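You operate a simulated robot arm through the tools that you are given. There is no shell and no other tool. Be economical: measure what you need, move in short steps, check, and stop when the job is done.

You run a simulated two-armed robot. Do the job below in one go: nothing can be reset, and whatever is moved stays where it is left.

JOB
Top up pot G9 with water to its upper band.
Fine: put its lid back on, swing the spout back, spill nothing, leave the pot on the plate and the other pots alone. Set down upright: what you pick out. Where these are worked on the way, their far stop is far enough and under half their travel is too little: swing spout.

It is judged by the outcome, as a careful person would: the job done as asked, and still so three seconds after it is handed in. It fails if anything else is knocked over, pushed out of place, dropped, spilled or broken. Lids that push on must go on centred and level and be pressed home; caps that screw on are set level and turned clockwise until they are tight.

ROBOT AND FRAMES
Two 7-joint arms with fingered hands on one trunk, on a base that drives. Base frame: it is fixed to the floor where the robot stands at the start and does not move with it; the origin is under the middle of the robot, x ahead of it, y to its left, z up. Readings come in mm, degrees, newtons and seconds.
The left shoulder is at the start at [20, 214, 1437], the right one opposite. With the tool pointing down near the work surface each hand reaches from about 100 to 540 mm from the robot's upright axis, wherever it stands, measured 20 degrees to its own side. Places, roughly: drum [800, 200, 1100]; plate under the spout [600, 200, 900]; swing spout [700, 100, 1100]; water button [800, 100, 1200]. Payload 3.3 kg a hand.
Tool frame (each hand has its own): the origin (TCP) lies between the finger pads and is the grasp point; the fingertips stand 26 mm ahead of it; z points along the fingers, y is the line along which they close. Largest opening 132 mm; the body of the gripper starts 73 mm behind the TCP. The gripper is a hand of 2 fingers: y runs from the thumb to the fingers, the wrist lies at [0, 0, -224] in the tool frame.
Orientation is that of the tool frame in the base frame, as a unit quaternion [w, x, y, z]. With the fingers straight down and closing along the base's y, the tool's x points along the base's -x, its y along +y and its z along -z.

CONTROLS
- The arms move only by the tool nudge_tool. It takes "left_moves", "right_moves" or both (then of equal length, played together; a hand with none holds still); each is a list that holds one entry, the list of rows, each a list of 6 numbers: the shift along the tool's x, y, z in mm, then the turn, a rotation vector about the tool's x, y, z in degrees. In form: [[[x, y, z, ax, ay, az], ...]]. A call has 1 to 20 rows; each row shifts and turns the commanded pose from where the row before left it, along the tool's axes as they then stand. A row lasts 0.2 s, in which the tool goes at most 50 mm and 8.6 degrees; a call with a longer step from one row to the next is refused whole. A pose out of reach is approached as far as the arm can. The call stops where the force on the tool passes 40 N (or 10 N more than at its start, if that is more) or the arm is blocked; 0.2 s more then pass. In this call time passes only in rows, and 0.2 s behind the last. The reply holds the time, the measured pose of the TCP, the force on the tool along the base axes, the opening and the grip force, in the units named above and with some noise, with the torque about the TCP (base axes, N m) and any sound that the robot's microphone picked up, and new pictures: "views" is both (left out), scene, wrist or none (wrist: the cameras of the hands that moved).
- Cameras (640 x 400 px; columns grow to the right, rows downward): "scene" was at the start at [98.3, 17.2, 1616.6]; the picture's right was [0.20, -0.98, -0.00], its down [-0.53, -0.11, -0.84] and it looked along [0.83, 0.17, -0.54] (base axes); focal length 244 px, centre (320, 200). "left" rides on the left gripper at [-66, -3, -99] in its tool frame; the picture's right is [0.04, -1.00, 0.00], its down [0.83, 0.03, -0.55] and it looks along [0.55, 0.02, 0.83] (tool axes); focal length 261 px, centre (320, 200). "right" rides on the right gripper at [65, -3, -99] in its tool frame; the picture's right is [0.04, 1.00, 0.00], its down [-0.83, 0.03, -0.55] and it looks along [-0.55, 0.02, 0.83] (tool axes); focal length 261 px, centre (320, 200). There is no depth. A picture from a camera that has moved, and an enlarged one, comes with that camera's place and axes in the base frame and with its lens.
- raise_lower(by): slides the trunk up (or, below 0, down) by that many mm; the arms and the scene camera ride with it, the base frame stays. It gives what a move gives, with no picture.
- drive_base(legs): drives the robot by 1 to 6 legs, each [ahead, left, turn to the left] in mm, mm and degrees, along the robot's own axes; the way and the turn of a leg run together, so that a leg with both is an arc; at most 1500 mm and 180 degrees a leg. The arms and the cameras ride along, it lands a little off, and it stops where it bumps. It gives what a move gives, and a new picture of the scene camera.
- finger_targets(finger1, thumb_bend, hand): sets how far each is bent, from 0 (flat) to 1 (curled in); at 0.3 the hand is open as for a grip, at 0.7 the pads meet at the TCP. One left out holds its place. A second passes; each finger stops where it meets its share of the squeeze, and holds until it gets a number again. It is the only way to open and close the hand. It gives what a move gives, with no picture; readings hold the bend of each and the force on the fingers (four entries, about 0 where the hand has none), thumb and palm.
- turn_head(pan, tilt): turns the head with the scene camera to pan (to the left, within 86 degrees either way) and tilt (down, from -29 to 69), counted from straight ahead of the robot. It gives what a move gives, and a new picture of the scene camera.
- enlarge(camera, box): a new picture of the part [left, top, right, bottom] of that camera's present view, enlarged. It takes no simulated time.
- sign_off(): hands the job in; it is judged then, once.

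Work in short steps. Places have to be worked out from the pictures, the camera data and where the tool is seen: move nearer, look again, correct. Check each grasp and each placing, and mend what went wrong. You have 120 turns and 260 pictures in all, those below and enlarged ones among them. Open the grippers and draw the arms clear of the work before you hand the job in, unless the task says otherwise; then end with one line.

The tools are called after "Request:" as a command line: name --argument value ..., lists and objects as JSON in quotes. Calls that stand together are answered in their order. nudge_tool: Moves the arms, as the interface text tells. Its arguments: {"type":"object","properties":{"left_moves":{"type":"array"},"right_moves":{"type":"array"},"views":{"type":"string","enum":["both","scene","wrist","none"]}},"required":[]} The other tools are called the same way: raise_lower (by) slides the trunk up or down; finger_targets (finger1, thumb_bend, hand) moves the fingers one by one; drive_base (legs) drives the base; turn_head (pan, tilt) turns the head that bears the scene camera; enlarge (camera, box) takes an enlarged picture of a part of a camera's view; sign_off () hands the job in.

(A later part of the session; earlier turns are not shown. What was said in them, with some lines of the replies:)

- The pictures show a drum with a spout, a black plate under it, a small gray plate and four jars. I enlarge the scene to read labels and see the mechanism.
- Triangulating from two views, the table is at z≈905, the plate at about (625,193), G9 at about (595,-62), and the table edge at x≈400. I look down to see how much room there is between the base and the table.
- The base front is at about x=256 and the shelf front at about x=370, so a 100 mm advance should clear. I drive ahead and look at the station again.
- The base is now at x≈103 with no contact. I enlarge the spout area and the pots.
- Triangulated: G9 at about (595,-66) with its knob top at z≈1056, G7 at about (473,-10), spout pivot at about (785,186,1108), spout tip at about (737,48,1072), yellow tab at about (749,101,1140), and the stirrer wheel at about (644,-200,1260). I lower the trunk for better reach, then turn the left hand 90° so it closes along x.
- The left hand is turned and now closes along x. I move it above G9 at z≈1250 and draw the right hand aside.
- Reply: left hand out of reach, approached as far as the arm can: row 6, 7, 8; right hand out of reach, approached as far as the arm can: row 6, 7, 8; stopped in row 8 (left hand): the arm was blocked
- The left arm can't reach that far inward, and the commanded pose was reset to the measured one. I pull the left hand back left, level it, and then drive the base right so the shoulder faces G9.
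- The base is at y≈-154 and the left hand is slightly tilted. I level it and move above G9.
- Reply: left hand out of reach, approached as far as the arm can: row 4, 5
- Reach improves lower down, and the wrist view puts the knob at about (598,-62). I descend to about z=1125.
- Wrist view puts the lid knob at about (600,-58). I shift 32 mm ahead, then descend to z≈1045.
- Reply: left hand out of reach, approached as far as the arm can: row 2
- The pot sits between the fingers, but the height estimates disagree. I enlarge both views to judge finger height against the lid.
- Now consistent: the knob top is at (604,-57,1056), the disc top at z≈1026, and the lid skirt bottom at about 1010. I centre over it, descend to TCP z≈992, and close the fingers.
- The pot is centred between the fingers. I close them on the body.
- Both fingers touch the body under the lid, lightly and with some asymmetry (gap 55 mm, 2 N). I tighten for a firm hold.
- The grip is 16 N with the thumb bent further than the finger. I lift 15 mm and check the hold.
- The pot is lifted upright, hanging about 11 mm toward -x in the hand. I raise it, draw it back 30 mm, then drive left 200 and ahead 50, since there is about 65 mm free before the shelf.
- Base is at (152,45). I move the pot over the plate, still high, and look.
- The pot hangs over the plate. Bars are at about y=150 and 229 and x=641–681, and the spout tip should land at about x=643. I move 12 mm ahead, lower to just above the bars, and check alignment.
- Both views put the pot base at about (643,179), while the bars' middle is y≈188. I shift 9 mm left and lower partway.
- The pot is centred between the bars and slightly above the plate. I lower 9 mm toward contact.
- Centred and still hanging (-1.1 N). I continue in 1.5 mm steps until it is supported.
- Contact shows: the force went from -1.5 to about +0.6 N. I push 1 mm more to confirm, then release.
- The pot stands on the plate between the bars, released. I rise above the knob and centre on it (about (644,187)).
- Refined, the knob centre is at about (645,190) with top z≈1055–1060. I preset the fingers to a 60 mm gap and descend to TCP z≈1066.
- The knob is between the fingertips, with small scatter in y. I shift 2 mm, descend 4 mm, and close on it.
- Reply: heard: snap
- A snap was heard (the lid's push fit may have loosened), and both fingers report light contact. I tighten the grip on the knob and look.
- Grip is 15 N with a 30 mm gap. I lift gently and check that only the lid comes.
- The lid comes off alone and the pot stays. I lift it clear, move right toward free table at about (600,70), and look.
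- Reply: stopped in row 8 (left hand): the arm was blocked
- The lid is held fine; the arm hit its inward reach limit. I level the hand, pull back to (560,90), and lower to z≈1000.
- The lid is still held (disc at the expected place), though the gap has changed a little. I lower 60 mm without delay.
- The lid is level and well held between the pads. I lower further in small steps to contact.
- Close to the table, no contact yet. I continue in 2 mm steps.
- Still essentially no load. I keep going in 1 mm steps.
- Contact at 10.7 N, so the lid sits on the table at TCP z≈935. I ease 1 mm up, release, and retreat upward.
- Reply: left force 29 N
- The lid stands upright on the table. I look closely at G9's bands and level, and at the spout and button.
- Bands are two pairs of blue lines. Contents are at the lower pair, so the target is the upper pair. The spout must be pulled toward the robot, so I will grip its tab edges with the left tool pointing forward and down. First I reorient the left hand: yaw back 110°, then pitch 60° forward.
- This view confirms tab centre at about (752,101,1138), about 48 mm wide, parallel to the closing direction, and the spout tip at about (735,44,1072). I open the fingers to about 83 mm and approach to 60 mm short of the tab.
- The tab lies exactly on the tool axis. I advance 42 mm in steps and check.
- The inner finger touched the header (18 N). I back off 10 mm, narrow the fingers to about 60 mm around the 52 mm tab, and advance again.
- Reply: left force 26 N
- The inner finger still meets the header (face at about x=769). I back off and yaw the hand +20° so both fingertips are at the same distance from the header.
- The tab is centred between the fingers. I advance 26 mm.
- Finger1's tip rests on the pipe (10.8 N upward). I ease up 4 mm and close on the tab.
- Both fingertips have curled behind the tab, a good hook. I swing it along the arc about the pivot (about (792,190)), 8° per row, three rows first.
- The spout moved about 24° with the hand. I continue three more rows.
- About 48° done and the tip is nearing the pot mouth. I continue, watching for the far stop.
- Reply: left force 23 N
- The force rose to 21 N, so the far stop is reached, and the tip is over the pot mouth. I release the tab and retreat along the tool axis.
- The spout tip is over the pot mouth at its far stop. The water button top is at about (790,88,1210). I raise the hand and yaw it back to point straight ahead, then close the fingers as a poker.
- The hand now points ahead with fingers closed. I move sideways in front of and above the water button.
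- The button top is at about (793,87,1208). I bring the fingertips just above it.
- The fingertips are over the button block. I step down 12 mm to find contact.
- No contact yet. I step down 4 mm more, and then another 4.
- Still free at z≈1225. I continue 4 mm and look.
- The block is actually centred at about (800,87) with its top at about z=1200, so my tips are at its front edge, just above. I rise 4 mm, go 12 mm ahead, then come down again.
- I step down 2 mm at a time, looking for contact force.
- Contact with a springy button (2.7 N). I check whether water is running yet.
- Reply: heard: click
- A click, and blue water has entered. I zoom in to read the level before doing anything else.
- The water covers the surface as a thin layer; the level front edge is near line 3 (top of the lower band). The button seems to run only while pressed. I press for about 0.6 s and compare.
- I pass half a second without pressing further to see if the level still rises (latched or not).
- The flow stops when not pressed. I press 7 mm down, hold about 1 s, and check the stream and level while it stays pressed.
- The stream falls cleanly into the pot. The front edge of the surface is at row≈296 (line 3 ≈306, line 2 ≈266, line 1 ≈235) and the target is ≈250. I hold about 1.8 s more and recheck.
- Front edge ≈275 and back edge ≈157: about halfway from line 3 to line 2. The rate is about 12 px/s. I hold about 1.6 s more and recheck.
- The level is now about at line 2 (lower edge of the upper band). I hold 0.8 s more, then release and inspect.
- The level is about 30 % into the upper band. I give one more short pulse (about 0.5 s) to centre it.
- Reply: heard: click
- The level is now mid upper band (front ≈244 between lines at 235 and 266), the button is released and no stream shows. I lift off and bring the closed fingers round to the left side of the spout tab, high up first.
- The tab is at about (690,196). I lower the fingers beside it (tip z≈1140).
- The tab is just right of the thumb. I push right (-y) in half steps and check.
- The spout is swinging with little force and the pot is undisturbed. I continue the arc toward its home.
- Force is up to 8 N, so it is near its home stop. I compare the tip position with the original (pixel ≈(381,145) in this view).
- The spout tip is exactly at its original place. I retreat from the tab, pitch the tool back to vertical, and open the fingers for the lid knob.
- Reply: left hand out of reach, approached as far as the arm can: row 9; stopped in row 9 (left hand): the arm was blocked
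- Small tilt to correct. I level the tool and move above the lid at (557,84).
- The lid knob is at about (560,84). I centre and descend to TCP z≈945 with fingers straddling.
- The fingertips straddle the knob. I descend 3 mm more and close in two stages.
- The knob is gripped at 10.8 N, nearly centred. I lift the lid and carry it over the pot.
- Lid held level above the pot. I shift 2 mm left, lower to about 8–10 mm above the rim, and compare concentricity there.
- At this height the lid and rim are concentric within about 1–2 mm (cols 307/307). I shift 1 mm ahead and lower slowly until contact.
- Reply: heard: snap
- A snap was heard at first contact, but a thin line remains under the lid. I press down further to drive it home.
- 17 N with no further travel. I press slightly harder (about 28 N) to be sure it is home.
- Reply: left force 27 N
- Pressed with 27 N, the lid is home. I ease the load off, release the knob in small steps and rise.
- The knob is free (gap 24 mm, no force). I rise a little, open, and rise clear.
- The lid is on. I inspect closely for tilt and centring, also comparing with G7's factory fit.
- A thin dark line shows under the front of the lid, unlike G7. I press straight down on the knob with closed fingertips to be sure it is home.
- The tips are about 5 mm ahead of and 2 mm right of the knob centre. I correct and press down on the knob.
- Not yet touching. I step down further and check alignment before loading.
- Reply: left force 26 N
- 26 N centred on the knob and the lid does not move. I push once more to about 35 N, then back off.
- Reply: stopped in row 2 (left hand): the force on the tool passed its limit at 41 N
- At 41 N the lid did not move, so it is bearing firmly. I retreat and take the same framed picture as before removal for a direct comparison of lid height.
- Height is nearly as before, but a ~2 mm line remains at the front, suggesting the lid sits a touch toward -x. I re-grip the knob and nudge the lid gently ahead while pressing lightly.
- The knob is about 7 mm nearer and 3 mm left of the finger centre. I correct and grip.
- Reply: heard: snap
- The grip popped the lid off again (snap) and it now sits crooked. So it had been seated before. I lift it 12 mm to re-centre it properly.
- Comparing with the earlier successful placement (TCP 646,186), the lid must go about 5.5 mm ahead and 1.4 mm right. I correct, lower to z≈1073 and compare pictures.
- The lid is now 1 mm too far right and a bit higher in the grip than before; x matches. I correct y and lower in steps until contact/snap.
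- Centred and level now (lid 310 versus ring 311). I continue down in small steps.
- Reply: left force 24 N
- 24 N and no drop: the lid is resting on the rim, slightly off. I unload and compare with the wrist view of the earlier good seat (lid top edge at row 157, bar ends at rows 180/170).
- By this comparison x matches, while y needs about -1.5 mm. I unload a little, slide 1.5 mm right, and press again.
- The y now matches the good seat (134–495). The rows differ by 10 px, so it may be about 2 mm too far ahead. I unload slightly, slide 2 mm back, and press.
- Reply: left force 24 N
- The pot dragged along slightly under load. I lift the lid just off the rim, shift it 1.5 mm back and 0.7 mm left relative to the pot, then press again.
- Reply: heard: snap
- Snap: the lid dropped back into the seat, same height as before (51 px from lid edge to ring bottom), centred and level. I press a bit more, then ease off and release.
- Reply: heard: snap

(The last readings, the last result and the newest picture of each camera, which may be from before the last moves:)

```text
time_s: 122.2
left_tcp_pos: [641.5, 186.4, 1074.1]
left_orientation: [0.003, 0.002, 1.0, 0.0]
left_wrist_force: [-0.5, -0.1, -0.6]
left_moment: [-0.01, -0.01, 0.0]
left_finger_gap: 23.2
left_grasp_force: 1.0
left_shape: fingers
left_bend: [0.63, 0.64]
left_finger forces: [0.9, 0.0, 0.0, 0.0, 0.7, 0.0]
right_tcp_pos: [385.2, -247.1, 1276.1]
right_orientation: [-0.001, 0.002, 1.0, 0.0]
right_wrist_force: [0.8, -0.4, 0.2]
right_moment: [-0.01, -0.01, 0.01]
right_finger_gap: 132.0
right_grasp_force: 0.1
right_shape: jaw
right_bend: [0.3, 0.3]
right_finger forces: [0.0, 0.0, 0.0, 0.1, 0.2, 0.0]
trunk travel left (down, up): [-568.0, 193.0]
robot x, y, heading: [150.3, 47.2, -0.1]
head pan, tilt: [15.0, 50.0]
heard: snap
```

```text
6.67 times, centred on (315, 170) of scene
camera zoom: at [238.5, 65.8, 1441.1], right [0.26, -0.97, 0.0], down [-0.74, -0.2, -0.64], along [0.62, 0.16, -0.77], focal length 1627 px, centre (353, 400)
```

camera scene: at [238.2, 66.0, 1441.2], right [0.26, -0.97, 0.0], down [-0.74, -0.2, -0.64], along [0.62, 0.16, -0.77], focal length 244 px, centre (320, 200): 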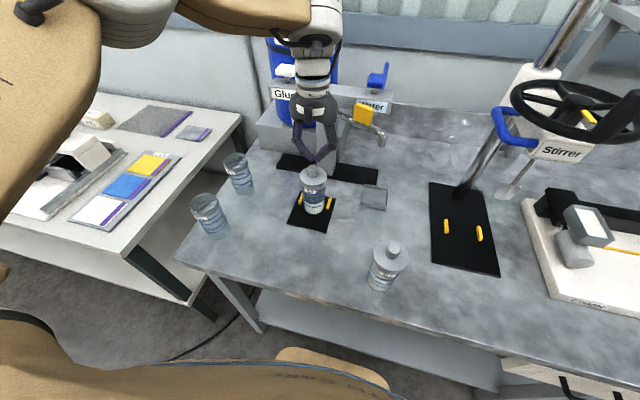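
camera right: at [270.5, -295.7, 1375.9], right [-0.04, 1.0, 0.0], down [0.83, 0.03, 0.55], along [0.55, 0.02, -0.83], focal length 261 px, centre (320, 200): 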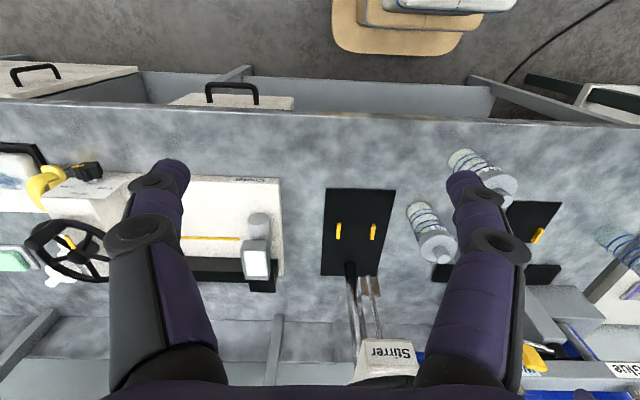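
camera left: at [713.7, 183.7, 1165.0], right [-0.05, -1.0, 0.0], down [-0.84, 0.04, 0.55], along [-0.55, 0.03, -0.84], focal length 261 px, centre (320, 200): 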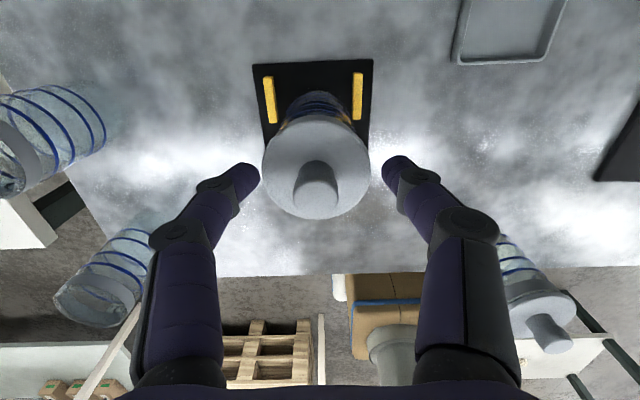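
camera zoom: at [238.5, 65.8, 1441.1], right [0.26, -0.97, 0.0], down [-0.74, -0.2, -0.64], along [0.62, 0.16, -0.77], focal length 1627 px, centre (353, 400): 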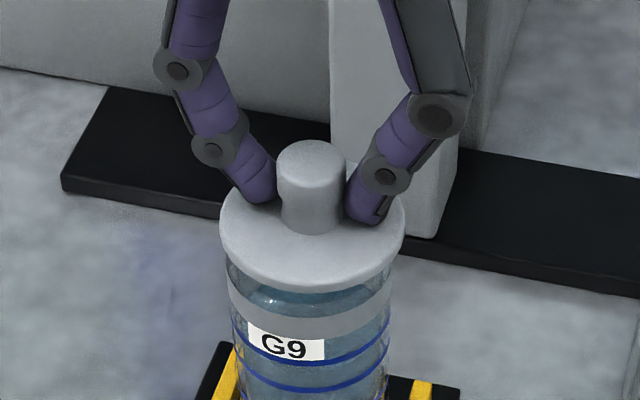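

The lid came up with the fingers because the knob's wider head hung on them. I close the grip firmly again, then re-seat it, and next time open wider before rising.

Request:
finger_targets --hand "left" --finger1 0.75 --thumb_bend 0.75

Request:
nudge_tool --left_moves '[[[0, 0, 4, 0, 0, 0], [0, 0, 4, 0, 0, 0]]]' --views "none"

Request:
enlarge --camera "scene" --box '[300, 163, 328, 193]'

Request:
enlarge --camera "left" --box '[240, 40, 400, 220]'

```text
time_s: 123.2
left_tcp_pos: [640.9, 187.9, 1073.0]
left_orientation: [0.004, 0.002, 1.0, 0.0]
left_wrist_force: [-0.3, -0.9, 0.2]
left_moment: [0.01, 0.01, 0.0]
left_finger_gap: 19.2
left_grasp_force: 11.6
left_shape: fingers
left_bend: [0.69, 0.68]
left_finger forces: [11.4, 0.0, 0.0, 0.0, 11.6, 0.0]
right_tcp_pos: [385.3, -247.7, 1275.2]
right_orientation: [0.0, 0.001, 1.0, 0.0]
right_wrist_force: [0.8, 1.0, 0.5]
right_moment: [0.0, 0.03, -0.03]
right_finger_gap: 131.7
right_grasp_force: 0.1
right_shape: jaw
right_bend: [0.3, 0.3]
right_finger forces: [0.0, 0.0, 0.0, 0.1, 0.1, 0.1]
trunk travel left (down, up): [-568.0, 193.0]
robot x, y, heading: [150.1, 44.8, -0.1]
head pan, tilt: [15.0, 50.0]
```

```text
time_s: 123.8
left_tcp_pos: [641.0, 186.8, 1064.7]
left_orientation: [0.003, 0.002, 1.0, 0.0]
left_wrist_force: [0.5, 0.8, 0.8]
left_moment: [-0.02, 0.0, -0.01]
left_finger_gap: 19.2
left_grasp_force: 11.6
left_shape: fingers
left_bend: [0.69, 0.68]
left_finger forces: [11.6, 0.0, 0.0, 0.0, 11.5, 0.1]
right_tcp_pos: [385.9, -247.7, 1277.2]
right_orientation: [0.0, 0.002, 1.0, 0.0]
right_wrist_force: [-0.5, 0.3, 0.1]
right_moment: [-0.02, -0.02, -0.01]
right_finger_gap: 131.9
right_grasp_force: 0.0
right_shape: jaw
right_bend: [0.3, 0.3]
right_finger forces: [0.0, 0.0, 0.0, 0.0, 0.0, 0.1]
trunk travel left (down, up): [-568.0, 193.0]
robot x, y, heading: [149.2, 44.5, -0.3]
head pan, tilt: [15.0, 50.0]
```

```text
13.33 times, centred on (314, 178) of scene
camera zoom: at [238.5, 65.9, 1441.1], right [0.26, -0.97, 0.0], down [-0.74, -0.2, -0.64], along [0.62, 0.16, -0.77], focal length 3253 px, centre (400, 493)
```

zoom: 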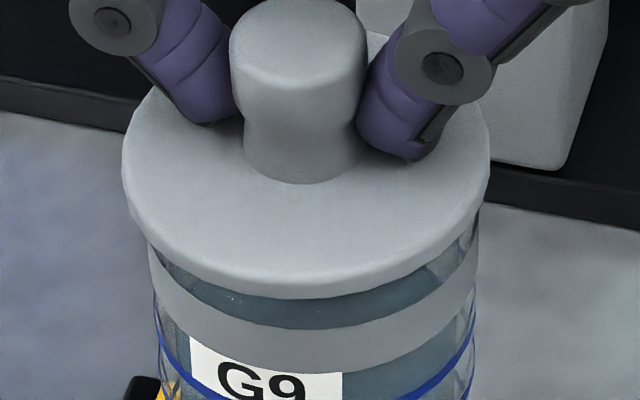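

```text
2.22 times, centred on (320, 130) of left
camera zoom: at [706.2, 183.8, 1164.8], right [-0.04, -1.0, 0.0], down [-0.84, 0.04, 0.55], along [-0.55, 0.03, -0.84], focal length 579 px, centre (320, 356)
```

zoom: 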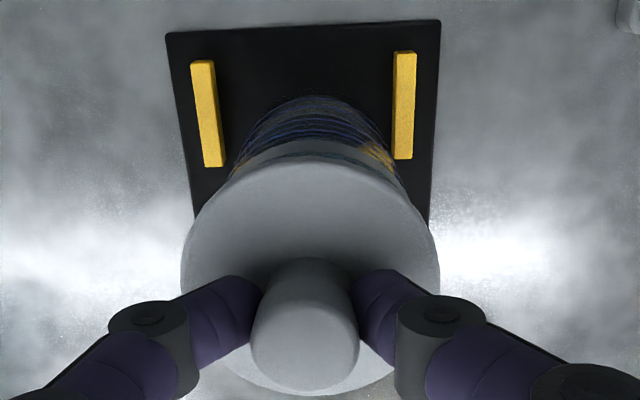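

Nearly the same alignment as the successful seat. I shift 0.5 mm right and press down again.

Request:
nudge_tool --left_moves '[[[0, -0.5, 2, 0, 0, 0], [0, 0, 2, 0, 0, 0], [0, 0, 1.5, 0, 0, 0]]]' --views "none"

Request:
enlarge --camera "scene" --box '[300, 163, 328, 193]'

```text
time_s: 124.6
left_tcp_pos: [642.4, 185.1, 1059.9]
left_orientation: [0.004, 0.002, 1.0, 0.0]
left_wrist_force: [-0.3, 0.5, -0.7]
left_moment: [0.02, 0.03, -0.04]
left_finger_gap: 19.1
left_grasp_force: 11.8
left_shape: fingers
left_bend: [0.69, 0.68]
left_finger forces: [11.4, 0.1, 0.0, 0.1, 11.5, 0.0]
right_tcp_pos: [385.5, -247.4, 1274.9]
right_orientation: [0.0, 0.002, 1.0, 0.0]
right_wrist_force: [-0.2, -0.2, 1.2]
right_moment: [0.03, 0.0, -0.06]
right_finger_gap: 131.8
right_grasp_force: 0.1
right_shape: jaw
right_bend: [0.3, 0.3]
right_finger forces: [0.0, 0.0, 0.0, 0.1, 0.1, 0.1]
trunk travel left (down, up): [-568.0, 193.0]
robot x, y, heading: [150.7, 45.6, -0.2]
head pan, tilt: [15.0, 50.0]
```

```text
13.33 times, centred on (314, 178) of scene
camera zoom: at [238.5, 65.9, 1441.1], right [0.26, -0.97, 0.0], down [-0.74, -0.2, -0.64], along [0.62, 0.16, -0.77], focal length 3253 px, centre (400, 493)
```

zoom: 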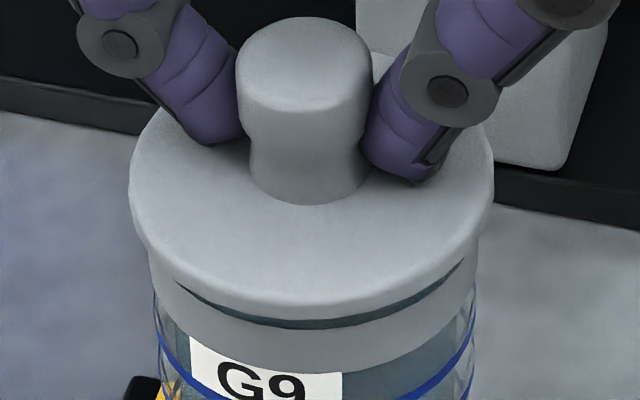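

The lid is sinking into the mouth with no resistance yet. I press on.

Request:
nudge_tool --left_moves '[[[0, 0, 1.5, 0, 0, 0], [0, 0, 1.5, 0, 0, 0], [0, 0, 1.5, 0, 0, 0]]]' --views "none"

Request:
enlarge --camera "scene" --box '[300, 163, 328, 193]'

```text
time_s: 125.4
left_tcp_pos: [641.9, 186.7, 1058.3]
left_orientation: [0.006, 0.002, 1.0, 0.0]
left_wrist_force: [0.7, -0.3, 15.4]
left_moment: [0.05, 0.0, 0.05]
left_finger_gap: 18.8
left_grasp_force: 17.3
left_shape: fingers
left_bend: [0.71, 0.68]
left_finger forces: [16.5, 0.0, 0.1, 0.0, 17.2, 0.0]
right_tcp_pos: [385.4, -247.6, 1276.7]
right_orientation: [0.0, 0.001, 1.0, 0.0]
right_wrist_force: [0.4, 0.2, -0.5]
right_moment: [-0.02, 0.02, 0.01]
right_finger_gap: 132.0
right_grasp_force: 0.0
right_shape: jaw
right_bend: [0.3, 0.3]
right_finger forces: [0.1, 0.0, 0.0, 0.0, 0.0, 0.0]
trunk travel left (down, up): [-568.0, 193.0]
robot x, y, heading: [150.8, 46.3, -0.3]
head pan, tilt: [15.0, 50.0]
heard: snap
```

```text
13.33 times, centred on (314, 178) of scene
camera zoom: at [237.4, 65.3, 1441.4], right [0.26, -0.97, 0.0], down [-0.74, -0.2, -0.64], along [0.62, 0.16, -0.77], focal length 3253 px, centre (400, 493)
```

zoom: 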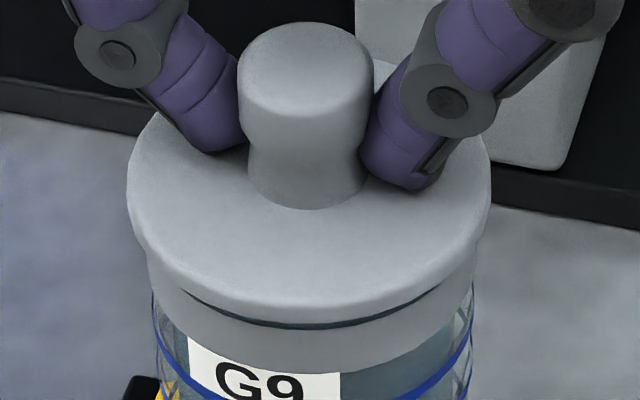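

Snapped home again at 15 N, level and centred. I ease most of the load, then open the fingers wide before rising.

Request:
nudge_tool --left_moves '[[[0, 0, -2, 0, 0, 0]]]' --views "none"

Request:
finger_targets --hand "left" --finger1 0.56 --thumb_bend 0.56

```text
time_s: 125.8
left_tcp_pos: [641.0, 185.9, 1058.4]
left_orientation: [0.004, 0.001, 1.0, 0.0]
left_wrist_force: [2.4, 0.2, 9.0]
left_moment: [0.01, -0.01, -0.02]
left_finger_gap: 18.9
left_grasp_force: 14.4
left_shape: fingers
left_bend: [0.71, 0.68]
left_finger forces: [13.9, 0.1, 0.1, 0.1, 15.2, 0.0]
right_tcp_pos: [385.4, -246.4, 1275.0]
right_orientation: [0.002, 0.001, 1.0, 0.0]
right_wrist_force: [0.3, -0.6, 0.1]
right_moment: [-0.02, -0.01, 0.04]
right_finger_gap: 131.7
right_grasp_force: 0.0
right_shape: jaw
right_bend: [0.3, 0.3]
right_finger forces: [0.0, 0.0, 0.0, 0.1, 0.0, 0.0]
trunk travel left (down, up): [-568.0, 193.0]
robot x, y, heading: [151.0, 48.9, -0.5]
head pan, tilt: [15.0, 50.0]
```

```text
time_s: 126.8
left_tcp_pos: [640.9, 186.3, 1059.7]
left_orientation: [0.006, 0.001, 1.0, 0.0]
left_wrist_force: [2.8, 3.8, 32.5]
left_moment: [0.1, -0.05, 0.02]
left_finger_gap: 25.5
left_grasp_force: 16.6
left_shape: fingers
left_bend: [0.65, 0.61]
left_finger forces: [16.6, 0.1, 0.0, 0.0, 16.4, 0.0]
right_tcp_pos: [384.6, -246.2, 1277.3]
right_orientation: [0.001, 0.002, 1.0, 0.0]
right_wrist_force: [-1.0, -0.2, -0.3]
right_moment: [0.0, 0.02, -0.02]
right_finger_gap: 131.7
right_grasp_force: 0.1
right_shape: jaw
right_bend: [0.3, 0.3]
right_finger forces: [0.0, 0.1, 0.0, 0.1, 0.0, 0.1]
trunk travel left (down, up): [-568.0, 193.0]
robot x, y, heading: [149.3, 45.1, -0.5]
head pan, tilt: [15.0, 50.0]
```

The tips press the lid downward (32 N), no snap. I rise 3 mm, re-command opening, and check the gap before going further.

Request:
nudge_tool --left_moves '[[[0, 0, -2, 0, 0, 0]]]' --views "none"

Request:
finger_targets --hand "left" --finger1 0.5 --thumb_bend 0.5

```text
time_s: 127.2
left_tcp_pos: [639.8, 186.0, 1060.8]
left_orientation: [0.004, 0.002, 1.0, 0.001]
left_wrist_force: [2.5, 1.8, 20.5]
left_moment: [-0.01, -0.11, -0.02]
left_finger_gap: 25.5
left_grasp_force: 10.1
left_shape: fingers
left_bend: [0.65, 0.61]
left_finger forces: [9.7, 0.1, 0.1, 0.1, 10.4, 0.0]
right_tcp_pos: [385.1, -247.2, 1275.5]
right_orientation: [0.001, 0.002, 1.0, 0.0]
right_wrist_force: [-0.1, -0.6, 0.4]
right_moment: [0.03, 0.01, -0.03]
right_finger_gap: 131.7
right_grasp_force: 0.0
right_shape: jaw
right_bend: [0.3, 0.3]
right_finger forces: [0.1, 0.1, 0.1, 0.1, 0.1, 0.0]
trunk travel left (down, up): [-568.0, 193.0]
robot x, y, heading: [150.1, 47.3, -0.4]
head pan, tilt: [15.0, 50.0]
```

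```text
time_s: 128.2
left_tcp_pos: [640.6, 186.7, 1060.2]
left_orientation: [0.003, 0.003, 1.0, 0.0]
left_wrist_force: [-0.4, 0.4, 5.6]
left_moment: [0.3, 0.02, 0.0]
left_finger_gap: 69.5
left_grasp_force: 3.0
left_shape: fingers
left_bend: [0.49, 0.5]
left_finger forces: [5.8, 0.0, 0.0, 0.0, 0.0, 0.1]
right_tcp_pos: [386.1, -247.2, 1276.6]
right_orientation: [0.001, 0.002, 1.0, 0.0]
right_wrist_force: [0.6, 0.0, 0.7]
right_moment: [0.04, 0.0, -0.02]
right_finger_gap: 131.8
right_grasp_force: 0.0
right_shape: jaw
right_bend: [0.3, 0.3]
right_finger forces: [0.0, 0.0, 0.0, 0.1, 0.1, 0.1]
trunk travel left (down, up): [-568.0, 193.0]
robot x, y, heading: [151.0, 47.2, -0.2]
head pan, tilt: [15.0, 50.0]
```

The fingers are open wide (69 mm) and no snap was heard. I rise straight up, draw the hand clear, and inspect.

Request:
nudge_tool --left_moves '[[[0, 0, -10, 0, 0, 0], [0, 0, -30, 0, 0, 0], [0, 0, -40, 0, 0, 0], [0, 0, -40, 0, 0, 0], [35, 10, -20, 0, 0, 0], [40, 10, 0, 0, 0, 0], [40, 0, 0, 0, 0, 0]]]' --views "scene"

Request:
enlarge --camera "scene" --box '[300, 163, 328, 193]'

Request:
enlarge --camera "scene" --box '[250, 110, 410, 270]'

```text
time_s: 129.8
left_tcp_pos: [524.5, 205.3, 1201.2]
left_orientation: [0.005, 0.003, 1.0, 0.0]
left_wrist_force: [0.6, -0.6, -0.5]
left_moment: [0.0, -0.03, -0.04]
left_finger_gap: 66.4
left_grasp_force: 0.0
left_shape: fingers
left_bend: [0.5, 0.5]
left_finger forces: [0.1, 0.0, 0.1, 0.0, 0.1, 0.1]
right_tcp_pos: [386.3, -247.0, 1276.1]
right_orientation: [0.001, 0.002, 1.0, 0.001]
right_wrist_force: [0.8, 0.1, 0.8]
right_moment: [-0.01, 0.0, -0.03]
right_finger_gap: 131.9
right_grasp_force: 0.0
right_shape: jaw
right_bend: [0.3, 0.3]
right_finger forces: [0.0, 0.1, 0.0, 0.1, 0.0, 0.1]
trunk travel left (down, up): [-568.0, 193.0]
robot x, y, heading: [152.4, 50.1, -0.2]
head pan, tilt: [15.0, 50.0]
camera scene: at [237.2, 66.3, 1441.2], right [0.26, -0.97, 0.0], down [-0.74, -0.2, -0.64], along [0.62, 0.16, -0.77], focal length 244 px, centre (320, 200)
```

scene: 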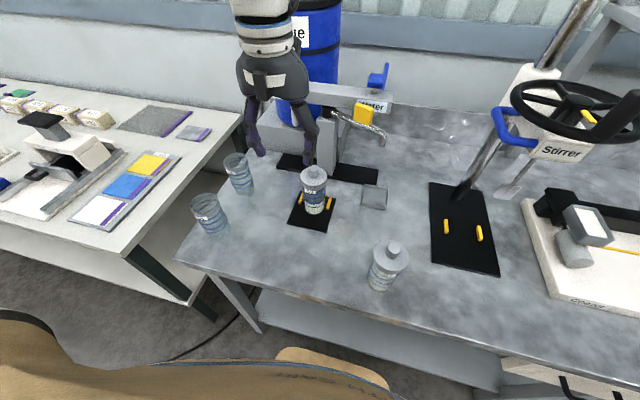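

```text
13.33 times, centred on (314, 178) of scene
camera zoom: at [237.2, 66.3, 1441.2], right [0.26, -0.97, 0.0], down [-0.74, -0.2, -0.64], along [0.62, 0.16, -0.77], focal length 3253 px, centre (400, 493)
```

zoom: 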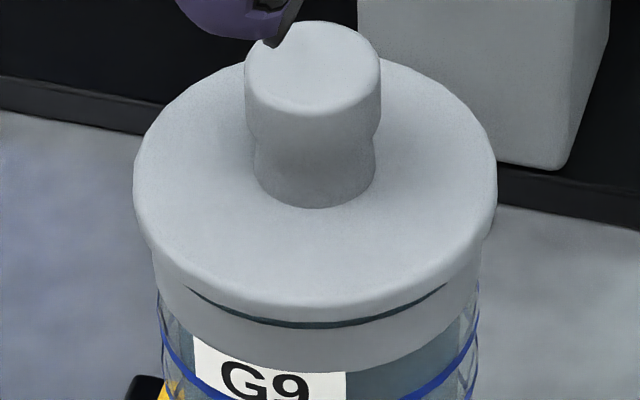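

```text
2.50 times, centred on (330, 190) of scene
camera zoom: at [237.2, 66.3, 1441.2], right [0.26, -0.97, 0.0], down [-0.74, -0.2, -0.64], along [0.62, 0.16, -0.77], focal length 610 px, centre (295, 225)
```

zoom: 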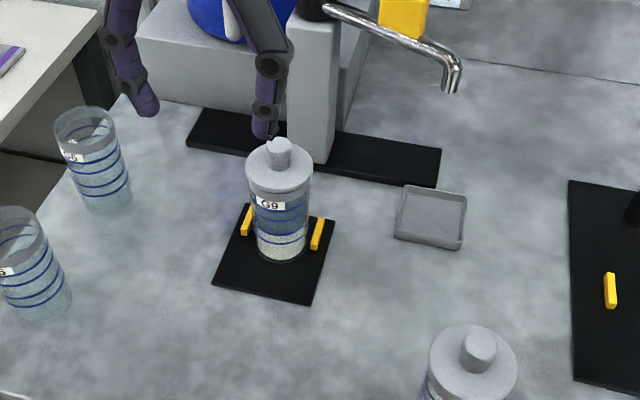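

The lid is level and centred, the pot is on the plate at the upper band, the spout is home, the other pots are untouched, and the hands are open and clear. I hand the job in.

Request:
sign_off

```text
The job is handed in.
```

I topped up pot G9 with water to the middle of its upper band and handed the job in. The lid snapped on centred and level, and I swung the spout back to its start position. The pot is on the plate, and I saw no spills and nothing else disturbed. The one thing I couldn't settle is a thin dark line under the front of the lid: pressing at up to 41 N didn't close it, and I took it for the glass rim. The lid also came off twice while I was seating it; I put it back on each time.
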